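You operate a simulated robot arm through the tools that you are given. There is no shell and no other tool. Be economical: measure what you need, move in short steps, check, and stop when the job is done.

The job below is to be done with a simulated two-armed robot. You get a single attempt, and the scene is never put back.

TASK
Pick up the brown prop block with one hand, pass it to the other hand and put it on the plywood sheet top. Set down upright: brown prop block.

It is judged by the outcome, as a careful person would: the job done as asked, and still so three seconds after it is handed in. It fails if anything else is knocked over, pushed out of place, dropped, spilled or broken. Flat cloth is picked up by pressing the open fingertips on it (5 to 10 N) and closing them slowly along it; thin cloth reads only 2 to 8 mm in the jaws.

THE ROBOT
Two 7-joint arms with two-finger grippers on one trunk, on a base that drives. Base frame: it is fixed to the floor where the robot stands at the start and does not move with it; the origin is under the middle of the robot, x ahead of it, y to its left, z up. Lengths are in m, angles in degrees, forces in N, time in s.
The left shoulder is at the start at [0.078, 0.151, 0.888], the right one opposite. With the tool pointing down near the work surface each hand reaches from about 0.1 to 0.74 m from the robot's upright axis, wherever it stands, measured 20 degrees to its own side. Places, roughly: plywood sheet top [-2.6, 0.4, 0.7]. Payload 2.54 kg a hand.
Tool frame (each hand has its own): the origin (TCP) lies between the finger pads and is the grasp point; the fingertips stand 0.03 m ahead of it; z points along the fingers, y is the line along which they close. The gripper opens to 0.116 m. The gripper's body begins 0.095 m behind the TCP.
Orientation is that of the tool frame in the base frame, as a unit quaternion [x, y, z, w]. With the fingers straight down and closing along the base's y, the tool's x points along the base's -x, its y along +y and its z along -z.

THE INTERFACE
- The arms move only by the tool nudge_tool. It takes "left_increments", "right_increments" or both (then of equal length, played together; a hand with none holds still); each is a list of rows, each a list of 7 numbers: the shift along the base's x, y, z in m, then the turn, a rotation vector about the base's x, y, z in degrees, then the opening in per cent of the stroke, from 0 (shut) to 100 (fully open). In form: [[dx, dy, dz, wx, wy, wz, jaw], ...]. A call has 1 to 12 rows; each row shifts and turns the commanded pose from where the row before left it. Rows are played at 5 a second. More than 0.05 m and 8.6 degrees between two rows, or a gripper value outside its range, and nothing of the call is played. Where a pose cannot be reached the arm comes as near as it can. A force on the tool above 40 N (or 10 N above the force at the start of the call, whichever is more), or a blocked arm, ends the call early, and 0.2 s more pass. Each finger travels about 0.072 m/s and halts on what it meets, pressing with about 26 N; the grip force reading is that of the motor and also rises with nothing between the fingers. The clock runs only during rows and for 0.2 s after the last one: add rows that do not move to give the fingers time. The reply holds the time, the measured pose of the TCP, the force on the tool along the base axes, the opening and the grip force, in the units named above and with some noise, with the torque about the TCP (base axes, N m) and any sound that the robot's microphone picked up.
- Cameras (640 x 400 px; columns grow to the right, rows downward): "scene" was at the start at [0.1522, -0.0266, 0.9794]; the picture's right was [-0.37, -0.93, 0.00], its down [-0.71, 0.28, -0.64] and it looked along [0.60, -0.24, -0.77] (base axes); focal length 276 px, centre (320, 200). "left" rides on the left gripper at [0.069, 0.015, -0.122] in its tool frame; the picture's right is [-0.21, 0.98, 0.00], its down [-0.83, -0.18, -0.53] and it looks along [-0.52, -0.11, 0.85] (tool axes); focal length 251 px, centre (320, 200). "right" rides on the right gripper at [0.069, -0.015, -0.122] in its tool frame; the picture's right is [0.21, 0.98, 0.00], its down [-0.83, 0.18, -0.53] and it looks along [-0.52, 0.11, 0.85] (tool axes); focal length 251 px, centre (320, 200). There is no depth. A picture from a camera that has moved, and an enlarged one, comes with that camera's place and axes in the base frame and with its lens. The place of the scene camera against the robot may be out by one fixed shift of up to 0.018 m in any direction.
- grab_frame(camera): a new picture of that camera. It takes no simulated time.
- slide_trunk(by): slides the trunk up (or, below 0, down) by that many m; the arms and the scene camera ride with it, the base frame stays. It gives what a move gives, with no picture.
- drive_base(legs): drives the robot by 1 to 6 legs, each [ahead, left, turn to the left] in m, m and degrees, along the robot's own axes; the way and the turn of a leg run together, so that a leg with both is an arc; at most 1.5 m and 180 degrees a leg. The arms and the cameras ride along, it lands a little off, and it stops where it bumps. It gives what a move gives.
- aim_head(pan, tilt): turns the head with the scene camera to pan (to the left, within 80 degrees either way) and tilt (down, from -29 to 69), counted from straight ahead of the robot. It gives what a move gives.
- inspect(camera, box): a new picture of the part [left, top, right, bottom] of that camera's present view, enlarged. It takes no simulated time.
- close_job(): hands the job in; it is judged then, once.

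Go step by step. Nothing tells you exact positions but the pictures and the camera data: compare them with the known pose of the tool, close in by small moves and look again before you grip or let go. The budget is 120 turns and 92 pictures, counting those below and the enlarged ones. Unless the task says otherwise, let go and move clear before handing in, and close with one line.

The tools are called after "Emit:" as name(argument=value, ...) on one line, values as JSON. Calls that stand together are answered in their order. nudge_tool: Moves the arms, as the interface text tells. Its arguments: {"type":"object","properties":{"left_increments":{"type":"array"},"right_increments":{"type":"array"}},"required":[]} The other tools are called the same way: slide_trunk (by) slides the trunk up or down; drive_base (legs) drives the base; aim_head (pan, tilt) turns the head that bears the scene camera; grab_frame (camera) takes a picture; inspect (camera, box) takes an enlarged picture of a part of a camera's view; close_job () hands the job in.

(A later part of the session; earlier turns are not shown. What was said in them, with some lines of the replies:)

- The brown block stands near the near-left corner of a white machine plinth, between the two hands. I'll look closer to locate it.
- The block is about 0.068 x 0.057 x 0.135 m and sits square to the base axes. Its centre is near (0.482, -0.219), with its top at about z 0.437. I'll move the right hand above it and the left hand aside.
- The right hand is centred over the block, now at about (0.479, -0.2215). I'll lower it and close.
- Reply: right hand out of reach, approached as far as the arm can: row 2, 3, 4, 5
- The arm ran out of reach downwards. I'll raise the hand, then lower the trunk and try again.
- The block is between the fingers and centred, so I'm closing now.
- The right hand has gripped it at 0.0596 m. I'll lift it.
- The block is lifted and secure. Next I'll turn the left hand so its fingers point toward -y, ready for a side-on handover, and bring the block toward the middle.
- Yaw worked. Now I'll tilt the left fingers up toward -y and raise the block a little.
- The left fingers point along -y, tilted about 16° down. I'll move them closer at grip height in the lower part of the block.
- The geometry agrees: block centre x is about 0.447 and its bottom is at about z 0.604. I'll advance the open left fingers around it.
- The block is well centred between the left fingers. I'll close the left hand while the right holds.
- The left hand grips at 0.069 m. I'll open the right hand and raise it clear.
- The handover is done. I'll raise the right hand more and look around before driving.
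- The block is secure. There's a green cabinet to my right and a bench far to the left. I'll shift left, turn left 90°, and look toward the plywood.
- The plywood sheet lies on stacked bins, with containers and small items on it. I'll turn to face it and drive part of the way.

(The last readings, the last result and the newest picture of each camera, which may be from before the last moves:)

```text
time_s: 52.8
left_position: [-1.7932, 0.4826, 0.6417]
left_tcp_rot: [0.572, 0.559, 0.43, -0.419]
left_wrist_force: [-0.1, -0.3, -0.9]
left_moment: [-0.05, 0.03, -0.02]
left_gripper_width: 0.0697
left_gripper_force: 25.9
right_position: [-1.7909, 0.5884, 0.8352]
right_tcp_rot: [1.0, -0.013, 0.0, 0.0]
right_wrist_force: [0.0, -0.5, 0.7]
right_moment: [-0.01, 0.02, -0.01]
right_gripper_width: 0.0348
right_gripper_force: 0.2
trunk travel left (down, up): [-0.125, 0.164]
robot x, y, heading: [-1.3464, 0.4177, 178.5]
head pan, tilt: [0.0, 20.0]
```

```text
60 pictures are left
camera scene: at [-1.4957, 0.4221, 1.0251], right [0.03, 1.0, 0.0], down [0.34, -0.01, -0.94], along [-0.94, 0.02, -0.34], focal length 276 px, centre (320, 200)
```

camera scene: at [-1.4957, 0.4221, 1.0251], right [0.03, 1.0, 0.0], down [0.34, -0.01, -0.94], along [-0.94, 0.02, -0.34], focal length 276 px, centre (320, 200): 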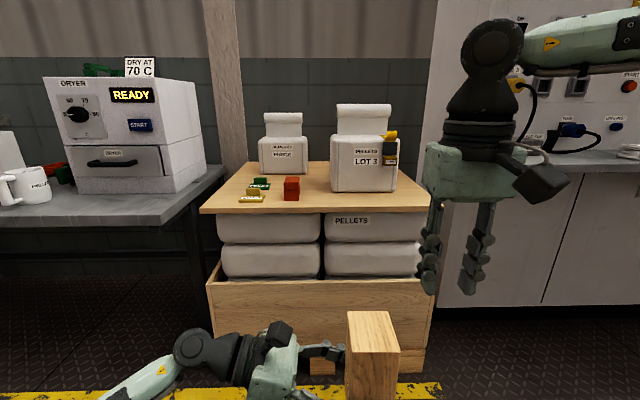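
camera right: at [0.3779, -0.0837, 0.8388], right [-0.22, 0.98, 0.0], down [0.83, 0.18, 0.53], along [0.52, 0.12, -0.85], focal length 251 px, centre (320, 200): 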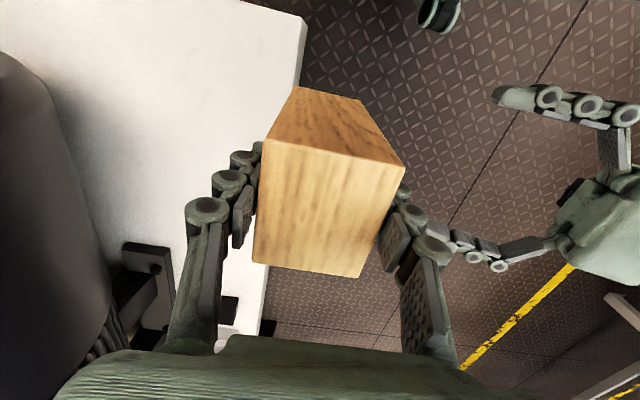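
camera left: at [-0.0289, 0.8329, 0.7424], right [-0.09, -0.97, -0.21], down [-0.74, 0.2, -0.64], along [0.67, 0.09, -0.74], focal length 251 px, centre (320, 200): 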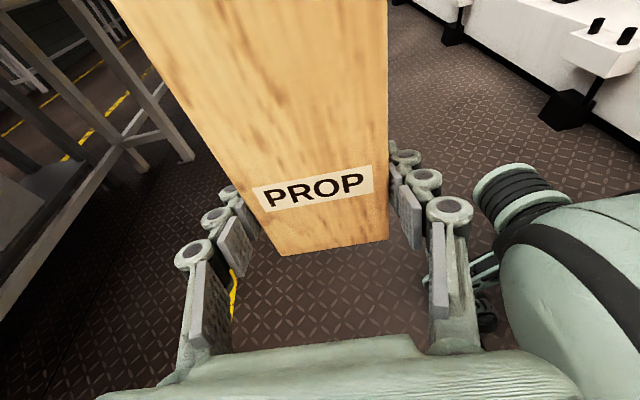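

The sheet's front edge is at about x -2.285, spanning y 0.07 to 0.79. There's free space in front of the "LOT 3" pack, around (-2.38, 0.55). I'll raise the trunk, pull the right hand back, and yaw the left hand so it comes in over the front edge, clear of the small boxes.

Emit:
slide_trunk(by=0.16)

Emit:
nudge_tool(right_increments=[[0.02, 0.03, 0, 0, 0, 0, 20], [0.02, 0.03, 0, 0, 0, 0, 20], [0.03, 0.03, 0, 0, 0, 0, 20], [0.03, 0.03, 0, 0, 0, 0, 20], [0.03, 0.03, 0, 0, 0, 0, 20], [0.02, 0.02, 0, 0, 0, 0, 20], [0, 0, 0, 0, 0, 0, 20], [0, 0, 0, 0, 0, 0, 20]], left_increments=[[0, 0, 0, 0, 0, 7.5, 25], [0, 0, 0, 0, 0, 7.5, 25], [0, 0, 0, 0, 0, 7.5, 25], [0, 0, 0, 0, 0, 7.5, 25], [0, 0, 0, 0, 0, 7.5, 25], [0, 0, 0, 0, 0, 7.5, 25], [0, 0, 0, 0, 0, 7.5, 25], [0, 0, 0, 0, 0, 0, 25]])

Emit:
aim_head(pan=0, tilt=35)

Emit:
grab_frame(camera="scene")

```text
time_s: 54.7
left_position: [-1.7929, 0.4812, 0.802]
left_tcp_rot: [0.573, 0.558, 0.431, -0.418]
left_wrist_force: [-0.6, -0.6, -2.6]
left_moment: [-0.04, -0.01, -0.02]
left_gripper_width: 0.0693
left_gripper_force: 26.3
right_position: [-1.7928, 0.5866, 0.9957]
right_tcp_rot: [1.0, -0.012, 0.0, 0.001]
right_wrist_force: [-0.6, -0.5, 0.0]
right_moment: [0.01, 0.02, -0.01]
right_gripper_width: 0.0349
right_gripper_force: 0.1
trunk travel left (down, up): [-0.285, 0.004]
robot x, y, heading: [-1.3471, 0.4162, 178.6]
head pan, tilt: [0.0, 20.0]
```

```text
time_s: 56.5
left_position: [-1.7783, 0.4553, 0.7572]
left_tcp_rot: [0.351, 0.754, 0.143, -0.537]
left_wrist_force: [-1.2, 0.2, -3.2]
left_moment: [-0.04, -0.01, 0.03]
left_gripper_width: 0.0696
left_gripper_force: 25.9
right_position: [-1.6425, 0.7568, 0.9934]
right_tcp_rot: [1.0, -0.012, 0.0, 0.0]
right_wrist_force: [0.7, -0.7, 0.1]
right_moment: [-0.04, 0.02, 0.01]
right_gripper_width: 0.023
right_gripper_force: 0.1
trunk travel left (down, up): [-0.285, 0.004]
robot x, y, heading: [-1.3457, 0.4177, 178.6]
head pan, tilt: [0.0, 20.0]
stopped in row 8 (left hand): the arm was blocked; the commanded pose is now the measured one
```

```text
time_s: 57.3
left_position: [-1.7801, 0.4545, 0.7588]
left_tcp_rot: [0.351, 0.753, 0.143, -0.538]
left_wrist_force: [0.3, 0.2, -3.3]
left_moment: [-0.04, 0.02, 0.0]
left_gripper_width: 0.0696
left_gripper_force: 26.4
right_position: [-1.6403, 0.7575, 0.9938]
right_tcp_rot: [1.0, -0.012, 0.0, -0.001]
right_wrist_force: [0.1, 0.7, 0.1]
right_moment: [-0.02, -0.02, -0.04]
right_gripper_width: 0.0233
right_gripper_force: 0.0
trunk travel left (down, up): [-0.285, 0.004]
robot x, y, heading: [-1.3492, 0.4159, 178.6]
head pan, tilt: [0.0, 35.0]
```

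```text
59 pictures are left
camera scene: at [-1.4907, 0.4219, 1.1613], right [0.03, 1.0, 0.0], down [0.57, -0.01, -0.82], along [-0.82, 0.02, -0.57], focal length 276 px, centre (320, 200)
```

scene: 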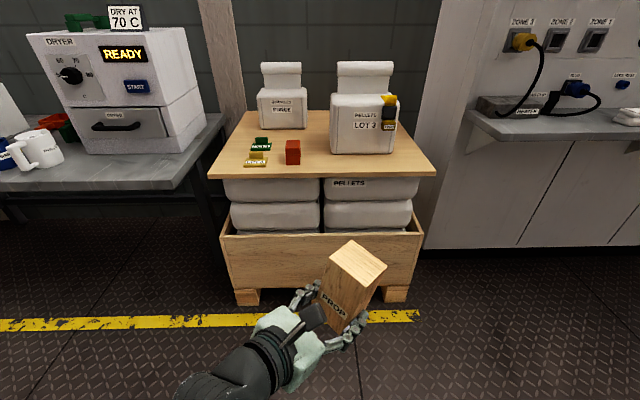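

The wrist hit a joint limit after about 50° of yaw and the block tilted in the air; the grip still holds. I'll yaw back about 12° and level the block.

Emit:
nudge_tool(left_increments=[[0, 0.005, 0.01, 0, 0, -6, 25], [0, 0.005, 0.01, 0, 0, -6, 25], [0, 0.005, 0.01, 5.6, -0.8, 0, 25], [0, 0, 0.01, 5.6, -0.9, 0, 25], [0, 0, 0, 0, 0, 0, 25], [0, 0, 0, 0, 0, 0, 25]])

Emit:
grab_frame(camera="scene")

Emit:
grab_frame(camera="left")

```text
time_s: 58.7
left_position: [-1.7787, 0.4708, 0.7994]
left_tcp_rot: [0.372, 0.697, 0.274, -0.548]
left_wrist_force: [0.1, 0.2, -3.3]
left_moment: [-0.02, 0.0, 0.03]
left_gripper_width: 0.0696
left_gripper_force: 26.0
right_position: [-1.6409, 0.7563, 0.994]
right_tcp_rot: [1.0, -0.013, 0.0, 0.0]
right_wrist_force: [-0.8, 0.5, 0.2]
right_moment: [-0.03, -0.03, -0.01]
right_gripper_width: 0.0233
right_gripper_force: 0.0
trunk travel left (down, up): [-0.285, 0.004]
robot x, y, heading: [-1.3513, 0.4163, 178.4]
head pan, tilt: [0.0, 35.0]
```

```text
58 pictures are left
camera scene: at [-1.4907, 0.4219, 1.1612], right [0.03, 1.0, 0.0], down [0.57, -0.01, -0.82], along [-0.82, 0.02, -0.57], focal length 276 px, centre (320, 200)
```

scene: 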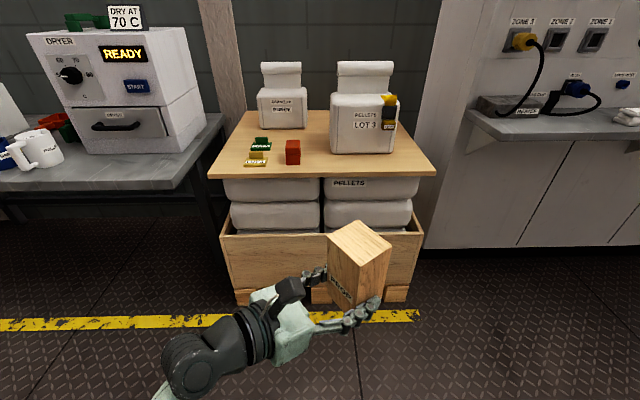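

```text
57 pictures are left
camera left: at [-1.7053, 0.3981, 0.896], right [0.83, 0.51, -0.23], down [0.25, -0.7, -0.66], along [-0.5, 0.49, -0.71], focal length 251 px, centre (320, 200)
```

left: 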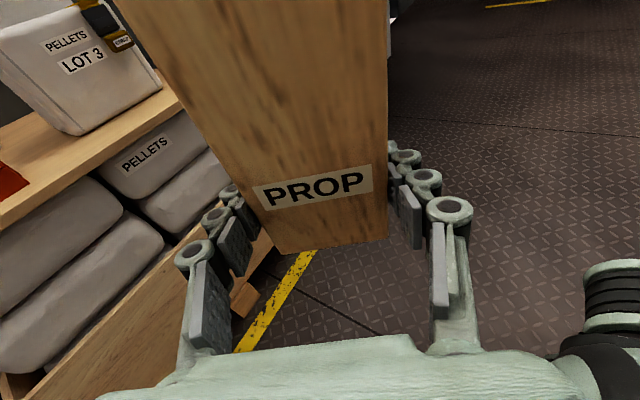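

The block is nearly upright with about 2° left to correct. I'll fix that, then drive closer and line up laterally with the free spot.

Emit:
nudge_tool(left_increments=[[0, 0, 0, -0.6, -2.2, 0, 25], [0, 0, 0, 0, 0, 0, 25], [0, 0, 0, 0, 0, 0, 25]])

Emit:
drive_base(legs=[[0.4, -0.08, 0]])

Emit:
grab_frame(camera="scene")

Emit:
grab_frame(camera="left")

```text
time_s: 59.5
left_position: [-1.7795, 0.4704, 0.7991]
left_tcp_rot: [0.368, 0.709, 0.277, -0.533]
left_wrist_force: [0.0, 0.1, -2.6]
left_moment: [-0.06, -0.04, 0.02]
left_gripper_width: 0.0694
left_gripper_force: 26.2
right_position: [-1.6413, 0.7581, 0.993]
right_tcp_rot: [1.0, -0.012, -0.001, 0.0]
right_wrist_force: [0.3, 0.4, 0.1]
right_moment: [0.04, -0.01, 0.01]
right_gripper_width: 0.0232
right_gripper_force: 0.2
trunk travel left (down, up): [-0.285, 0.004]
robot x, y, heading: [-1.3475, 0.4146, 178.5]
head pan, tilt: [0.0, 35.0]
```

```text
time_s: 62.0
left_position: [-2.1787, 0.5606, 0.799]
left_tcp_rot: [0.368, 0.709, 0.277, -0.533]
left_wrist_force: [-0.3, 0.6, -2.8]
left_moment: [-0.05, -0.03, -0.02]
left_gripper_width: 0.0695
left_gripper_force: 26.1
right_position: [-2.04, 0.8459, 0.9932]
right_tcp_rot: [1.0, -0.011, 0.0, 0.0]
right_wrist_force: [0.4, 0.1, 0.1]
right_moment: [0.0, -0.04, 0.0]
right_gripper_width: 0.0231
right_gripper_force: 0.0
trunk travel left (down, up): [-0.285, 0.004]
robot x, y, heading: [-1.7423, 0.5072, 178.8]
head pan, tilt: [0.0, 35.0]
```

```text
56 pictures are left
camera scene: at [-1.889, 0.511, 1.1611], right [0.02, 1.0, 0.0], down [0.57, -0.01, -0.82], along [-0.82, 0.02, -0.57], focal length 276 px, centre (320, 200)
```

scene: 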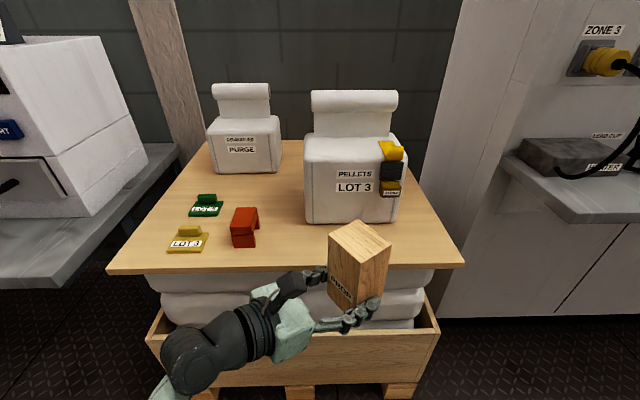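

```text
55 pictures are left
camera left: at [-2.1073, 0.4881, 0.8992], right [0.83, 0.51, -0.21], down [0.28, -0.71, -0.65], along [-0.48, 0.48, -0.74], focal length 251 px, centre (320, 200)
```

left: 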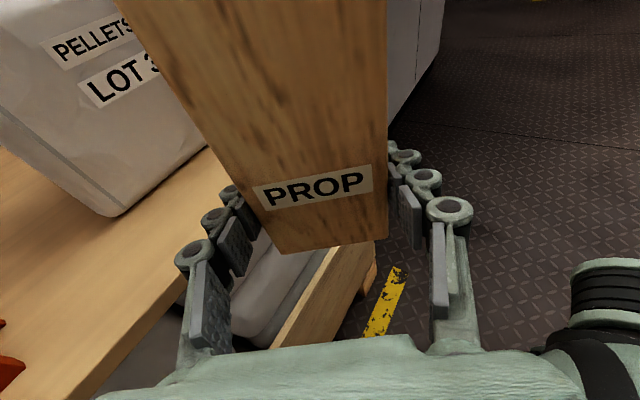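

There's about 0.15 m of depth between the front edge (x about -2.298) and the LOT 3 pack (about -2.45). I'll drive a bit closer, then re-measure.

Emit:
drive_base(legs=[[0.12, 0, 0]])

Emit:
grab_frame(camera="scene")

```text
time_s: 63.2
left_position: [-2.2948, 0.5631, 0.8]
left_tcp_rot: [0.367, 0.71, 0.276, -0.533]
left_wrist_force: [-0.1, -1.0, -3.4]
left_moment: [0.0, -0.02, 0.01]
left_gripper_width: 0.0694
left_gripper_force: 25.6
right_position: [-2.1583, 0.8478, 0.9939]
right_tcp_rot: [1.0, -0.012, 0.0, 0.0]
right_wrist_force: [-0.6, 0.1, 0.3]
right_moment: [0.0, -0.02, 0.01]
right_gripper_width: 0.0232
right_gripper_force: 0.1
trunk travel left (down, up): [-0.285, 0.004]
robot x, y, heading: [-1.8641, 0.5052, 178.9]
head pan, tilt: [0.0, 35.0]
```

```text
54 pictures are left
camera scene: at [-2.007, 0.5137, 1.1611], right [0.02, 1.0, 0.0], down [0.57, -0.01, -0.82], along [-0.82, 0.02, -0.57], focal length 276 px, centre (320, 200)
```

scene: 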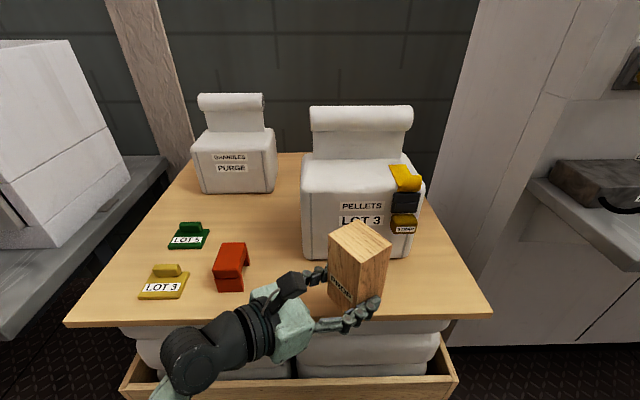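

Comparing the block with the hand pose, the scene camera is off by about 0.018 m in x. That puts the edge nearer -2.312 and the pack nearer -2.46. I'll move the block to centre x about -2.378, keep it high, and check.

Emit:
nudge_tool(left_increments=[[-0.026, 0.004, 0, 0, 0, 0, 25], [-0.025, 0.004, 0, 0, 0, 0, 25], [-0.025, 0, 0, 0, 0, 0, 25], [0, 0, -0.02, 0, 0, 0, 25], [0, 0, 0, 0, 0, 0, 25]])

Emit:
grab_frame(camera="scene")

Emit:
grab_frame(camera="left")

```text
time_s: 64.4
left_position: [-2.37, 0.5716, 0.7798]
left_tcp_rot: [0.368, 0.709, 0.277, -0.533]
left_wrist_force: [7.3, -1.5, -2.7]
left_moment: [-0.06, -0.26, -0.05]
left_gripper_width: 0.0696
left_gripper_force: 26.5
right_position: [-2.1566, 0.8478, 0.9942]
right_tcp_rot: [1.0, -0.011, -0.001, 0.0]
right_wrist_force: [0.3, -0.3, -0.4]
right_moment: [-0.01, 0.02, -0.05]
right_gripper_width: 0.0233
right_gripper_force: 0.0
trunk travel left (down, up): [-0.285, 0.004]
robot x, y, heading: [-1.8648, 0.5094, 178.8]
head pan, tilt: [0.0, 35.0]
```

```text
53 pictures are left
camera scene: at [-2.0059, 0.5135, 1.1613], right [0.02, 1.0, 0.0], down [0.57, -0.01, -0.82], along [-0.82, 0.02, -0.57], focal length 276 px, centre (320, 200)
```

scene: 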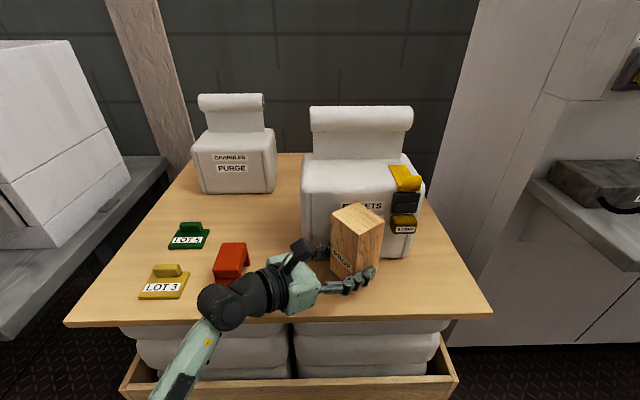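

```text
52 pictures are left
camera left: at [-2.2998, 0.4998, 0.8792], right [0.83, 0.51, -0.21], down [0.28, -0.71, -0.65], along [-0.48, 0.48, -0.74], focal length 251 px, centre (320, 200)
```

left: 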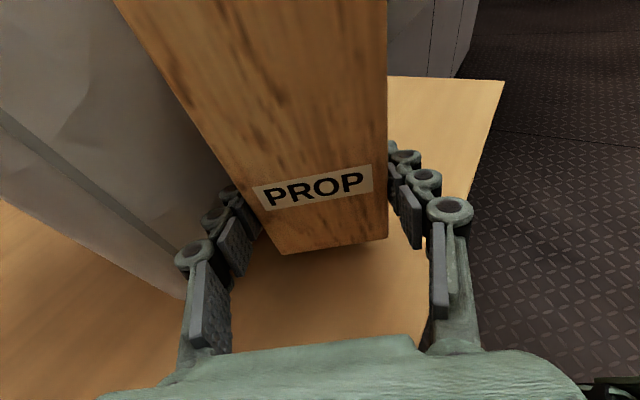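

The x force of 7 N says a finger or the block just touched the pack. I'll back off, and then use a spot further left, around y 0.47, where the finger comes in beside the pack's front-left corner.

Emit:
nudge_tool(left_increments=[[0.022, 0, 0, 0, 0, 0, 25], [0, 0, 0, 0, 0, 0, 25]])

Emit:
grab_frame(camera="scene")

Emit:
grab_frame(camera="left")

```text
time_s: 65.0
left_position: [-2.3492, 0.5714, 0.7787]
left_tcp_rot: [0.367, 0.71, 0.276, -0.534]
left_wrist_force: [0.1, 0.4, -3.7]
left_moment: [-0.03, 0.0, -0.02]
left_gripper_width: 0.0695
left_gripper_force: 26.0
right_position: [-2.158, 0.8476, 0.9937]
right_tcp_rot: [1.0, -0.012, 0.0, 0.0]
right_wrist_force: [-0.6, 0.1, 0.2]
right_moment: [-0.01, 0.02, -0.03]
right_gripper_width: 0.0231
right_gripper_force: 0.1
trunk travel left (down, up): [-0.285, 0.004]
robot x, y, heading: [-1.8636, 0.5094, 178.7]
head pan, tilt: [0.0, 35.0]
```

```text
51 pictures are left
camera scene: at [-2.0066, 0.5136, 1.1612], right [0.02, 1.0, 0.0], down [0.57, -0.01, -0.82], along [-0.82, 0.02, -0.57], focal length 276 px, centre (320, 200)
```

scene: 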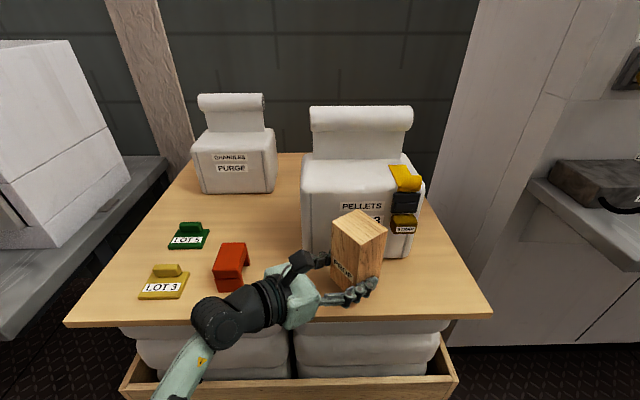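

```text
50 pictures are left
camera left: at [-2.2783, 0.4994, 0.8789], right [0.83, 0.51, -0.21], down [0.28, -0.71, -0.65], along [-0.48, 0.48, -0.74], focal length 251 px, centre (320, 200)
```

left: 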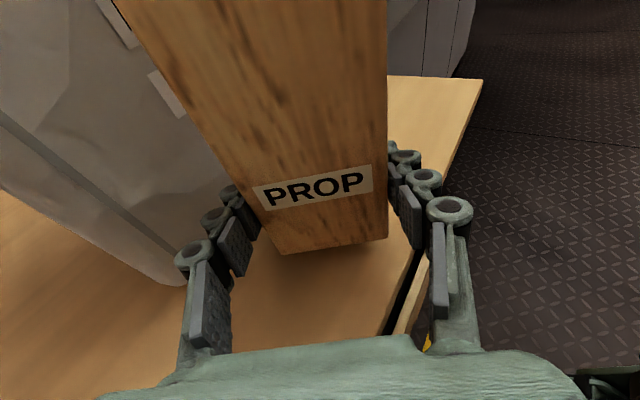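

I'm free of contact and the pack hasn't shifted. Now I'll slide the hand to the left.

Emit:
nudge_tool(left_increments=[[0, -0.03, 0, 0, 0, 0, 25], [0, -0.03, 0, 0, 0, 0, 25], [-0.003, -0.03, 0, 0, 0, 0, 25], [0, -0.01, 0, 0, 0, 0, 25], [0, 0, 0, 0, 0, 0, 25]])

Emit:
grab_frame(camera="scene")

Emit:
grab_frame(camera="left")

```text
time_s: 66.2
left_position: [-2.3515, 0.4699, 0.779]
left_tcp_rot: [0.367, 0.71, 0.276, -0.534]
left_wrist_force: [0.6, 0.5, -3.2]
left_moment: [-0.02, -0.04, 0.01]
left_gripper_width: 0.0696
left_gripper_force: 26.1
right_position: [-2.1577, 0.8482, 0.9939]
right_tcp_rot: [1.0, -0.012, 0.0, 0.0]
right_wrist_force: [0.5, 0.8, -0.6]
right_moment: [-0.02, -0.01, 0.03]
right_gripper_width: 0.0233
right_gripper_force: 0.1
trunk travel left (down, up): [-0.285, 0.004]
robot x, y, heading: [-1.8646, 0.5075, 179.0]
head pan, tilt: [0.0, 35.0]
```

```text
49 pictures are left
camera scene: at [-2.0065, 0.5136, 1.1612], right [0.02, 1.0, 0.0], down [0.57, -0.01, -0.82], along [-0.82, 0.02, -0.57], focal length 276 px, centre (320, 200)
```

scene: 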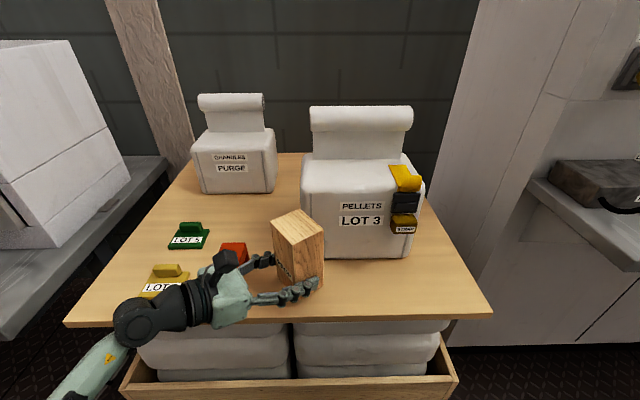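

```text
48 pictures are left
camera left: at [-2.2817, 0.3982, 0.8785], right [0.83, 0.51, -0.21], down [0.28, -0.71, -0.65], along [-0.48, 0.48, -0.74], focal length 251 px, centre (320, 200)
```

left: 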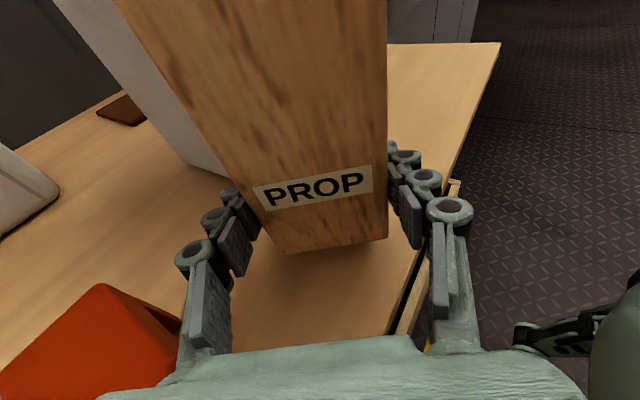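

The red box is close but clear of the hand. I'll shift +0.01 in y and lower most of the way.

Emit:
nudge_tool(left_increments=[[0, 0.01, 0, 0, 0, 0, 25], [0, 0, -0.01, 0, 0, 0, 25], [0, 0, -0.01, 0, 0, 0, 25], [0, 0, -0.008, 0, 0, 0, 25], [0, 0, 0, 0, 0, 0, 25]])

Emit:
grab_frame(camera="left")

Emit:
inspect(camera="scene", box=[180, 180, 380, 340])

```text
time_s: 67.4
left_position: [-2.3505, 0.4817, 0.7559]
left_tcp_rot: [0.366, 0.706, 0.277, -0.539]
left_wrist_force: [-0.6, 1.1, 21.4]
left_moment: [0.64, 0.16, 0.06]
left_gripper_width: 0.0698
left_gripper_force: 25.9
right_position: [-2.1568, 0.849, 0.9944]
right_tcp_rot: [1.0, -0.011, -0.001, 0.0]
right_wrist_force: [-0.5, -0.2, 0.6]
right_moment: [0.0, 0.0, 0.0]
right_gripper_width: 0.0233
right_gripper_force: 0.1
trunk travel left (down, up): [-0.285, 0.004]
robot x, y, heading: [-1.8628, 0.5067, 178.6]
head pan, tilt: [0.0, 35.0]
```

```text
47 pictures are left
camera left: at [-2.2799, 0.4094, 0.8552], right [0.83, 0.52, -0.21], down [0.28, -0.71, -0.65], along [-0.48, 0.48, -0.73], focal length 251 px, centre (320, 200)
```

left: 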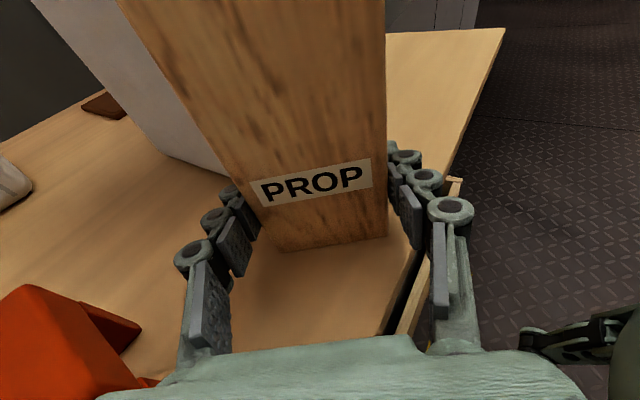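

```text
2.50 times, centred on (280, 260) of scene
camera zoom: at [-2.0049, 0.5138, 1.1618], right [0.02, 1.0, 0.0], down [0.57, -0.01, -0.82], along [-0.82, 0.02, -0.57], focal length 690 px, centre (420, 50)
```

zoom: 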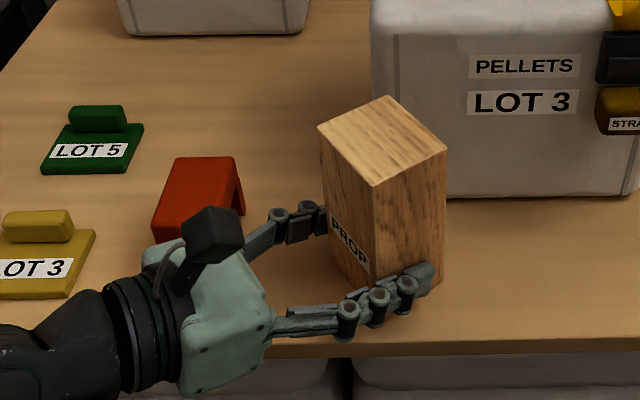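

The block has made contact: +21 N upward, so the sheet top is at about z 0.72. I'll ease the pressure slightly before releasing.

Emit:
nudge_tool(left_increments=[[0, 0, 0.002, 0, 0, 0, 25], [0, 0, 0.001, 0, 0, 0, 25], [0, 0, 0, 0, 0, 0, 25]])

```text
time_s: 68.2
left_position: [-2.3508, 0.4807, 0.7542]
left_tcp_rot: [0.368, 0.709, 0.276, -0.534]
left_wrist_force: [-3.0, 6.4, 13.4]
left_moment: [0.7, 0.55, -0.14]
left_gripper_width: 0.0694
left_gripper_force: 25.8
right_position: [-2.1565, 0.8488, 0.9949]
right_tcp_rot: [1.0, -0.01, -0.001, 0.001]
right_wrist_force: [0.8, 1.0, -1.0]
right_moment: [-0.01, 0.02, -0.01]
right_gripper_width: 0.0231
right_gripper_force: 0.0
trunk travel left (down, up): [-0.285, 0.004]
robot x, y, heading: [-1.8619, 0.5078, 178.8]
head pan, tilt: [0.0, 35.0]
```

Emit:
nudge_tool(left_increments=[[0, 0, 0.002, 0, 0, 0, 25], [0, 0, 0, 0, 0, 0, 25]])

Emit:
inspect(camera="scene", box=[220, 190, 380, 318])

Emit:
grab_frame(camera="left")

```text
time_s: 68.8
left_position: [-2.3506, 0.4793, 0.7562]
left_tcp_rot: [0.369, 0.71, 0.277, -0.531]
left_wrist_force: [1.2, 2.5, 3.3]
left_moment: [0.18, 0.32, -0.14]
left_gripper_width: 0.0698
left_gripper_force: 25.8
right_position: [-2.1578, 0.8486, 0.994]
right_tcp_rot: [1.0, -0.011, 0.0, 0.0]
right_wrist_force: [0.6, -0.1, 0.8]
right_moment: [0.0, 0.01, -0.01]
right_gripper_width: 0.0233
right_gripper_force: 0.1
trunk travel left (down, up): [-0.285, 0.004]
robot x, y, heading: [-1.8643, 0.5072, 178.8]
head pan, tilt: [0.0, 35.0]
```

```text
3.12 times, centred on (300, 254) of scene
camera zoom: at [-2.0059, 0.5137, 1.1612], right [0.02, 1.0, 0.0], down [0.57, -0.01, -0.82], along [-0.82, 0.02, -0.57], focal length 862 px, centre (382, 31)
```

zoom: 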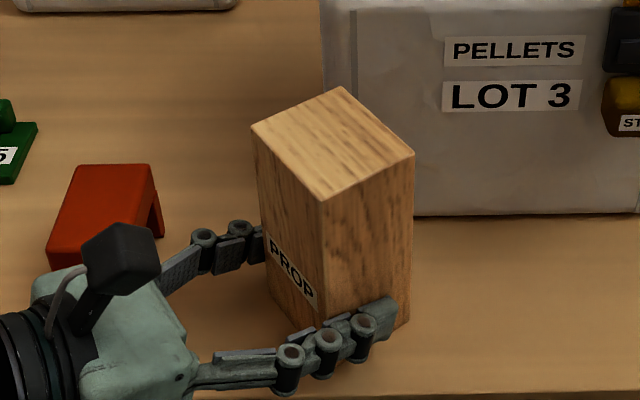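

```text
44 pictures are left
camera left: at [-2.2806, 0.4084, 0.8559], right [0.83, 0.51, -0.2], down [0.28, -0.71, -0.64], along [-0.48, 0.48, -0.74], focal length 251 px, centre (320, 200)
```

left: 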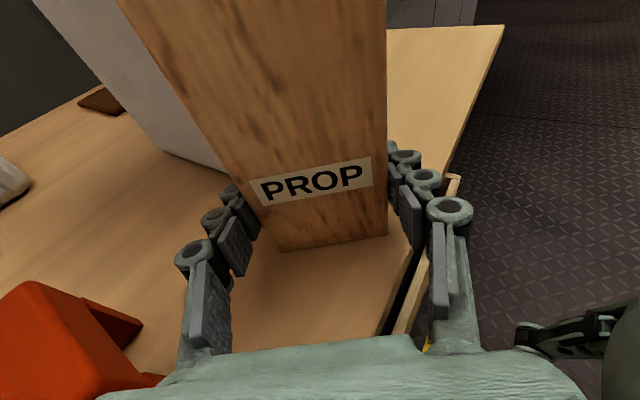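

The block stands upright and the load is nearly off. I'll open just a little and check before withdrawing.

Emit:
nudge_tool(left_increments=[[0, 0, 0, 0, 0, 0, 62], [0, 0, 0, 0, 0, 0, 66], [0, 0, 0, 0, 0, 0, 72], [0, 0, 0, 0, 0, 0, 74], [0, 0, 0, 0, 0, 0, 74]])

Emit:
inspect(camera="scene", box=[220, 190, 380, 318])

Emit:
grab_frame(camera="left")

```text
time_s: 70.0
left_position: [-2.3519, 0.4792, 0.7576]
left_tcp_rot: [0.368, 0.71, 0.277, -0.533]
left_wrist_force: [-0.8, 0.1, 0.8]
left_moment: [0.01, -0.06, -0.01]
left_gripper_width: 0.0862
left_gripper_force: 0.0
right_position: [-2.1571, 0.8485, 0.9935]
right_tcp_rot: [1.0, -0.012, 0.0, 0.001]
right_wrist_force: [-1.1, -0.3, 0.5]
right_moment: [-0.02, 0.01, 0.01]
right_gripper_width: 0.0232
right_gripper_force: 0.0
trunk travel left (down, up): [-0.285, 0.004]
robot x, y, heading: [-1.8668, 0.5045, 178.7]
head pan, tilt: [0.0, 35.0]
```

```text
3.12 times, centred on (300, 254) of scene
camera zoom: at [-2.0063, 0.5136, 1.1613], right [0.02, 1.0, 0.0], down [0.57, -0.01, -0.82], along [-0.82, 0.02, -0.57], focal length 862 px, centre (382, 31)
```

zoom: 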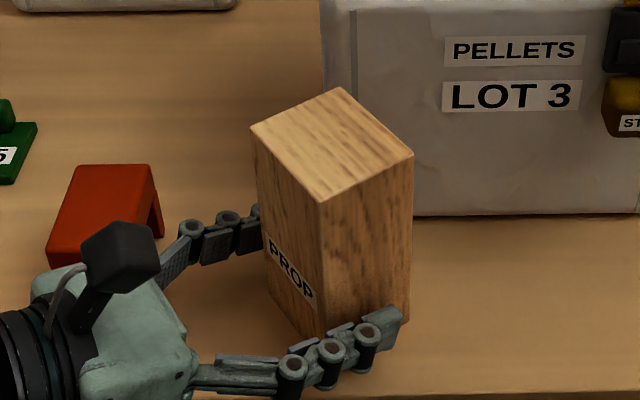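

```text
42 pictures are left
camera left: at [-2.281, 0.4083, 0.8571], right [0.83, 0.51, -0.21], down [0.28, -0.71, -0.65], along [-0.48, 0.48, -0.74], focal length 251 px, centre (320, 200)
```

left: 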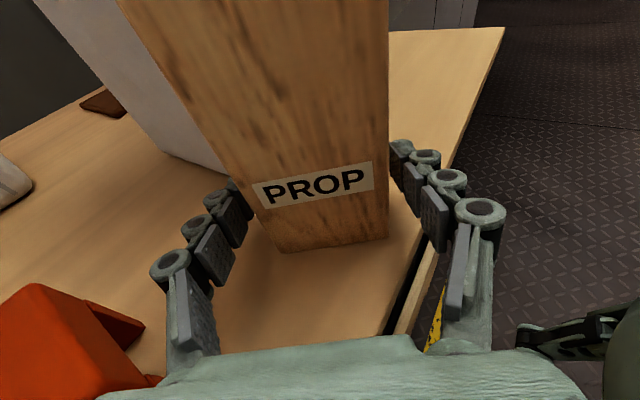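

Both fingers are free and the block stands upright. I'll withdraw backward along the fingers, rising slightly.

Emit:
nudge_tool(left_increments=[[0.009, -0.012, 0.005, 0, 0, 0, 74], [0.009, -0.012, 0.005, 0, 0, 0, 74], [0.009, -0.012, 0.005, 0, 0, 0, 74], [0.012, -0.016, 0.007, 0, 0, 0, 74], [0.012, -0.016, 0.007, 0, 0, 0, 74], [0.014, -0.016, 0.008, 0, 0, 0, 74], [0.014, -0.014, 0.01, 0, 0, 0, 74], [0.014, -0.01, 0.015, 0, 0, 0, 74], [0.02, 0, 0.02, 0, 0, 0, 74], [0, 0, 0, 0, 0, 0, 74]])

Emit:
grab_frame(camera="scene")

```text
time_s: 72.2
left_position: [-2.2447, 0.3678, 0.8343]
left_tcp_rot: [0.369, 0.709, 0.278, -0.533]
left_wrist_force: [-0.4, -0.6, 0.4]
left_moment: [0.0, 0.02, -0.02]
left_gripper_width: 0.0858
left_gripper_force: 0.1
left hand out of reach, approached as far as the arm can: row 9
right_position: [-2.1575, 0.8491, 0.9938]
right_tcp_rot: [1.0, -0.011, 0.0, 0.0]
right_wrist_force: [-0.6, -0.2, 0.2]
right_moment: [0.01, 0.01, -0.01]
right_gripper_width: 0.023
right_gripper_force: 0.0
trunk travel left (down, up): [-0.285, 0.004]
robot x, y, heading: [-1.8616, 0.5134, 178.8]
head pan, tilt: [0.0, 35.0]
```

```text
41 pictures are left
camera scene: at [-2.0062, 0.5136, 1.1613], right [0.02, 1.0, 0.0], down [0.57, -0.01, -0.82], along [-0.82, 0.02, -0.57], focal length 276 px, centre (320, 200)
```

scene: 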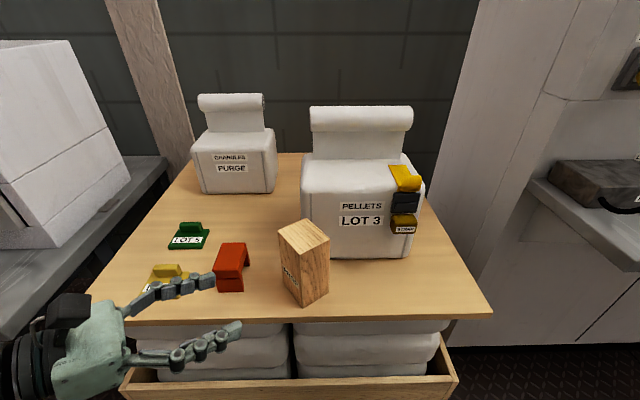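

The block stands upright on the sheet and nothing else has moved. I'll back the robot off to be well clear and check once more.

Emit:
drive_base(legs=[[-0.3, 0, 0]])

Emit:
grab_frame(camera="scene")

```text
time_s: 74.3
left_position: [-1.9486, 0.3611, 0.8336]
left_tcp_rot: [0.369, 0.708, 0.278, -0.534]
left_wrist_force: [-0.1, 0.2, -0.2]
left_moment: [-0.01, 0.0, -0.01]
left_gripper_width: 0.0859
left_gripper_force: 0.1
right_position: [-1.8588, 0.8426, 0.9933]
right_tcp_rot: [1.0, -0.013, 0.0, 0.0]
right_wrist_force: [-0.1, -0.1, 0.5]
right_moment: [-0.03, 0.04, -0.01]
right_gripper_width: 0.0231
right_gripper_force: 0.0
trunk travel left (down, up): [-0.285, 0.004]
robot x, y, heading: [-1.5653, 0.5031, 178.5]
head pan, tilt: [0.0, 35.0]
```

```text
40 pictures are left
camera scene: at [-1.7089, 0.5066, 1.1613], right [0.03, 1.0, 0.0], down [0.57, -0.02, -0.82], along [-0.82, 0.02, -0.57], focal length 276 px, centre (320, 200)
```

scene: 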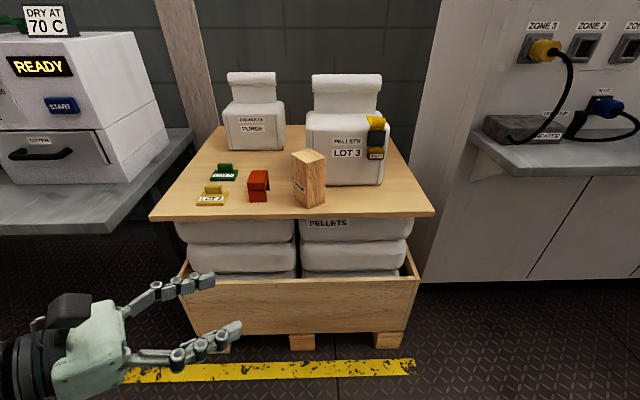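

The block stands upright on the plywood, and the hands are clear of everything. I'm handing in.

Emit:
close_job()

```text
The job is handed in.
```

The brown prop block was passed from the right hand to the left and now stands upright on the plywood sheet top; the LOT 3 pack got one light touch (about 7 N) on the way in, but nothing moved in the pictures.
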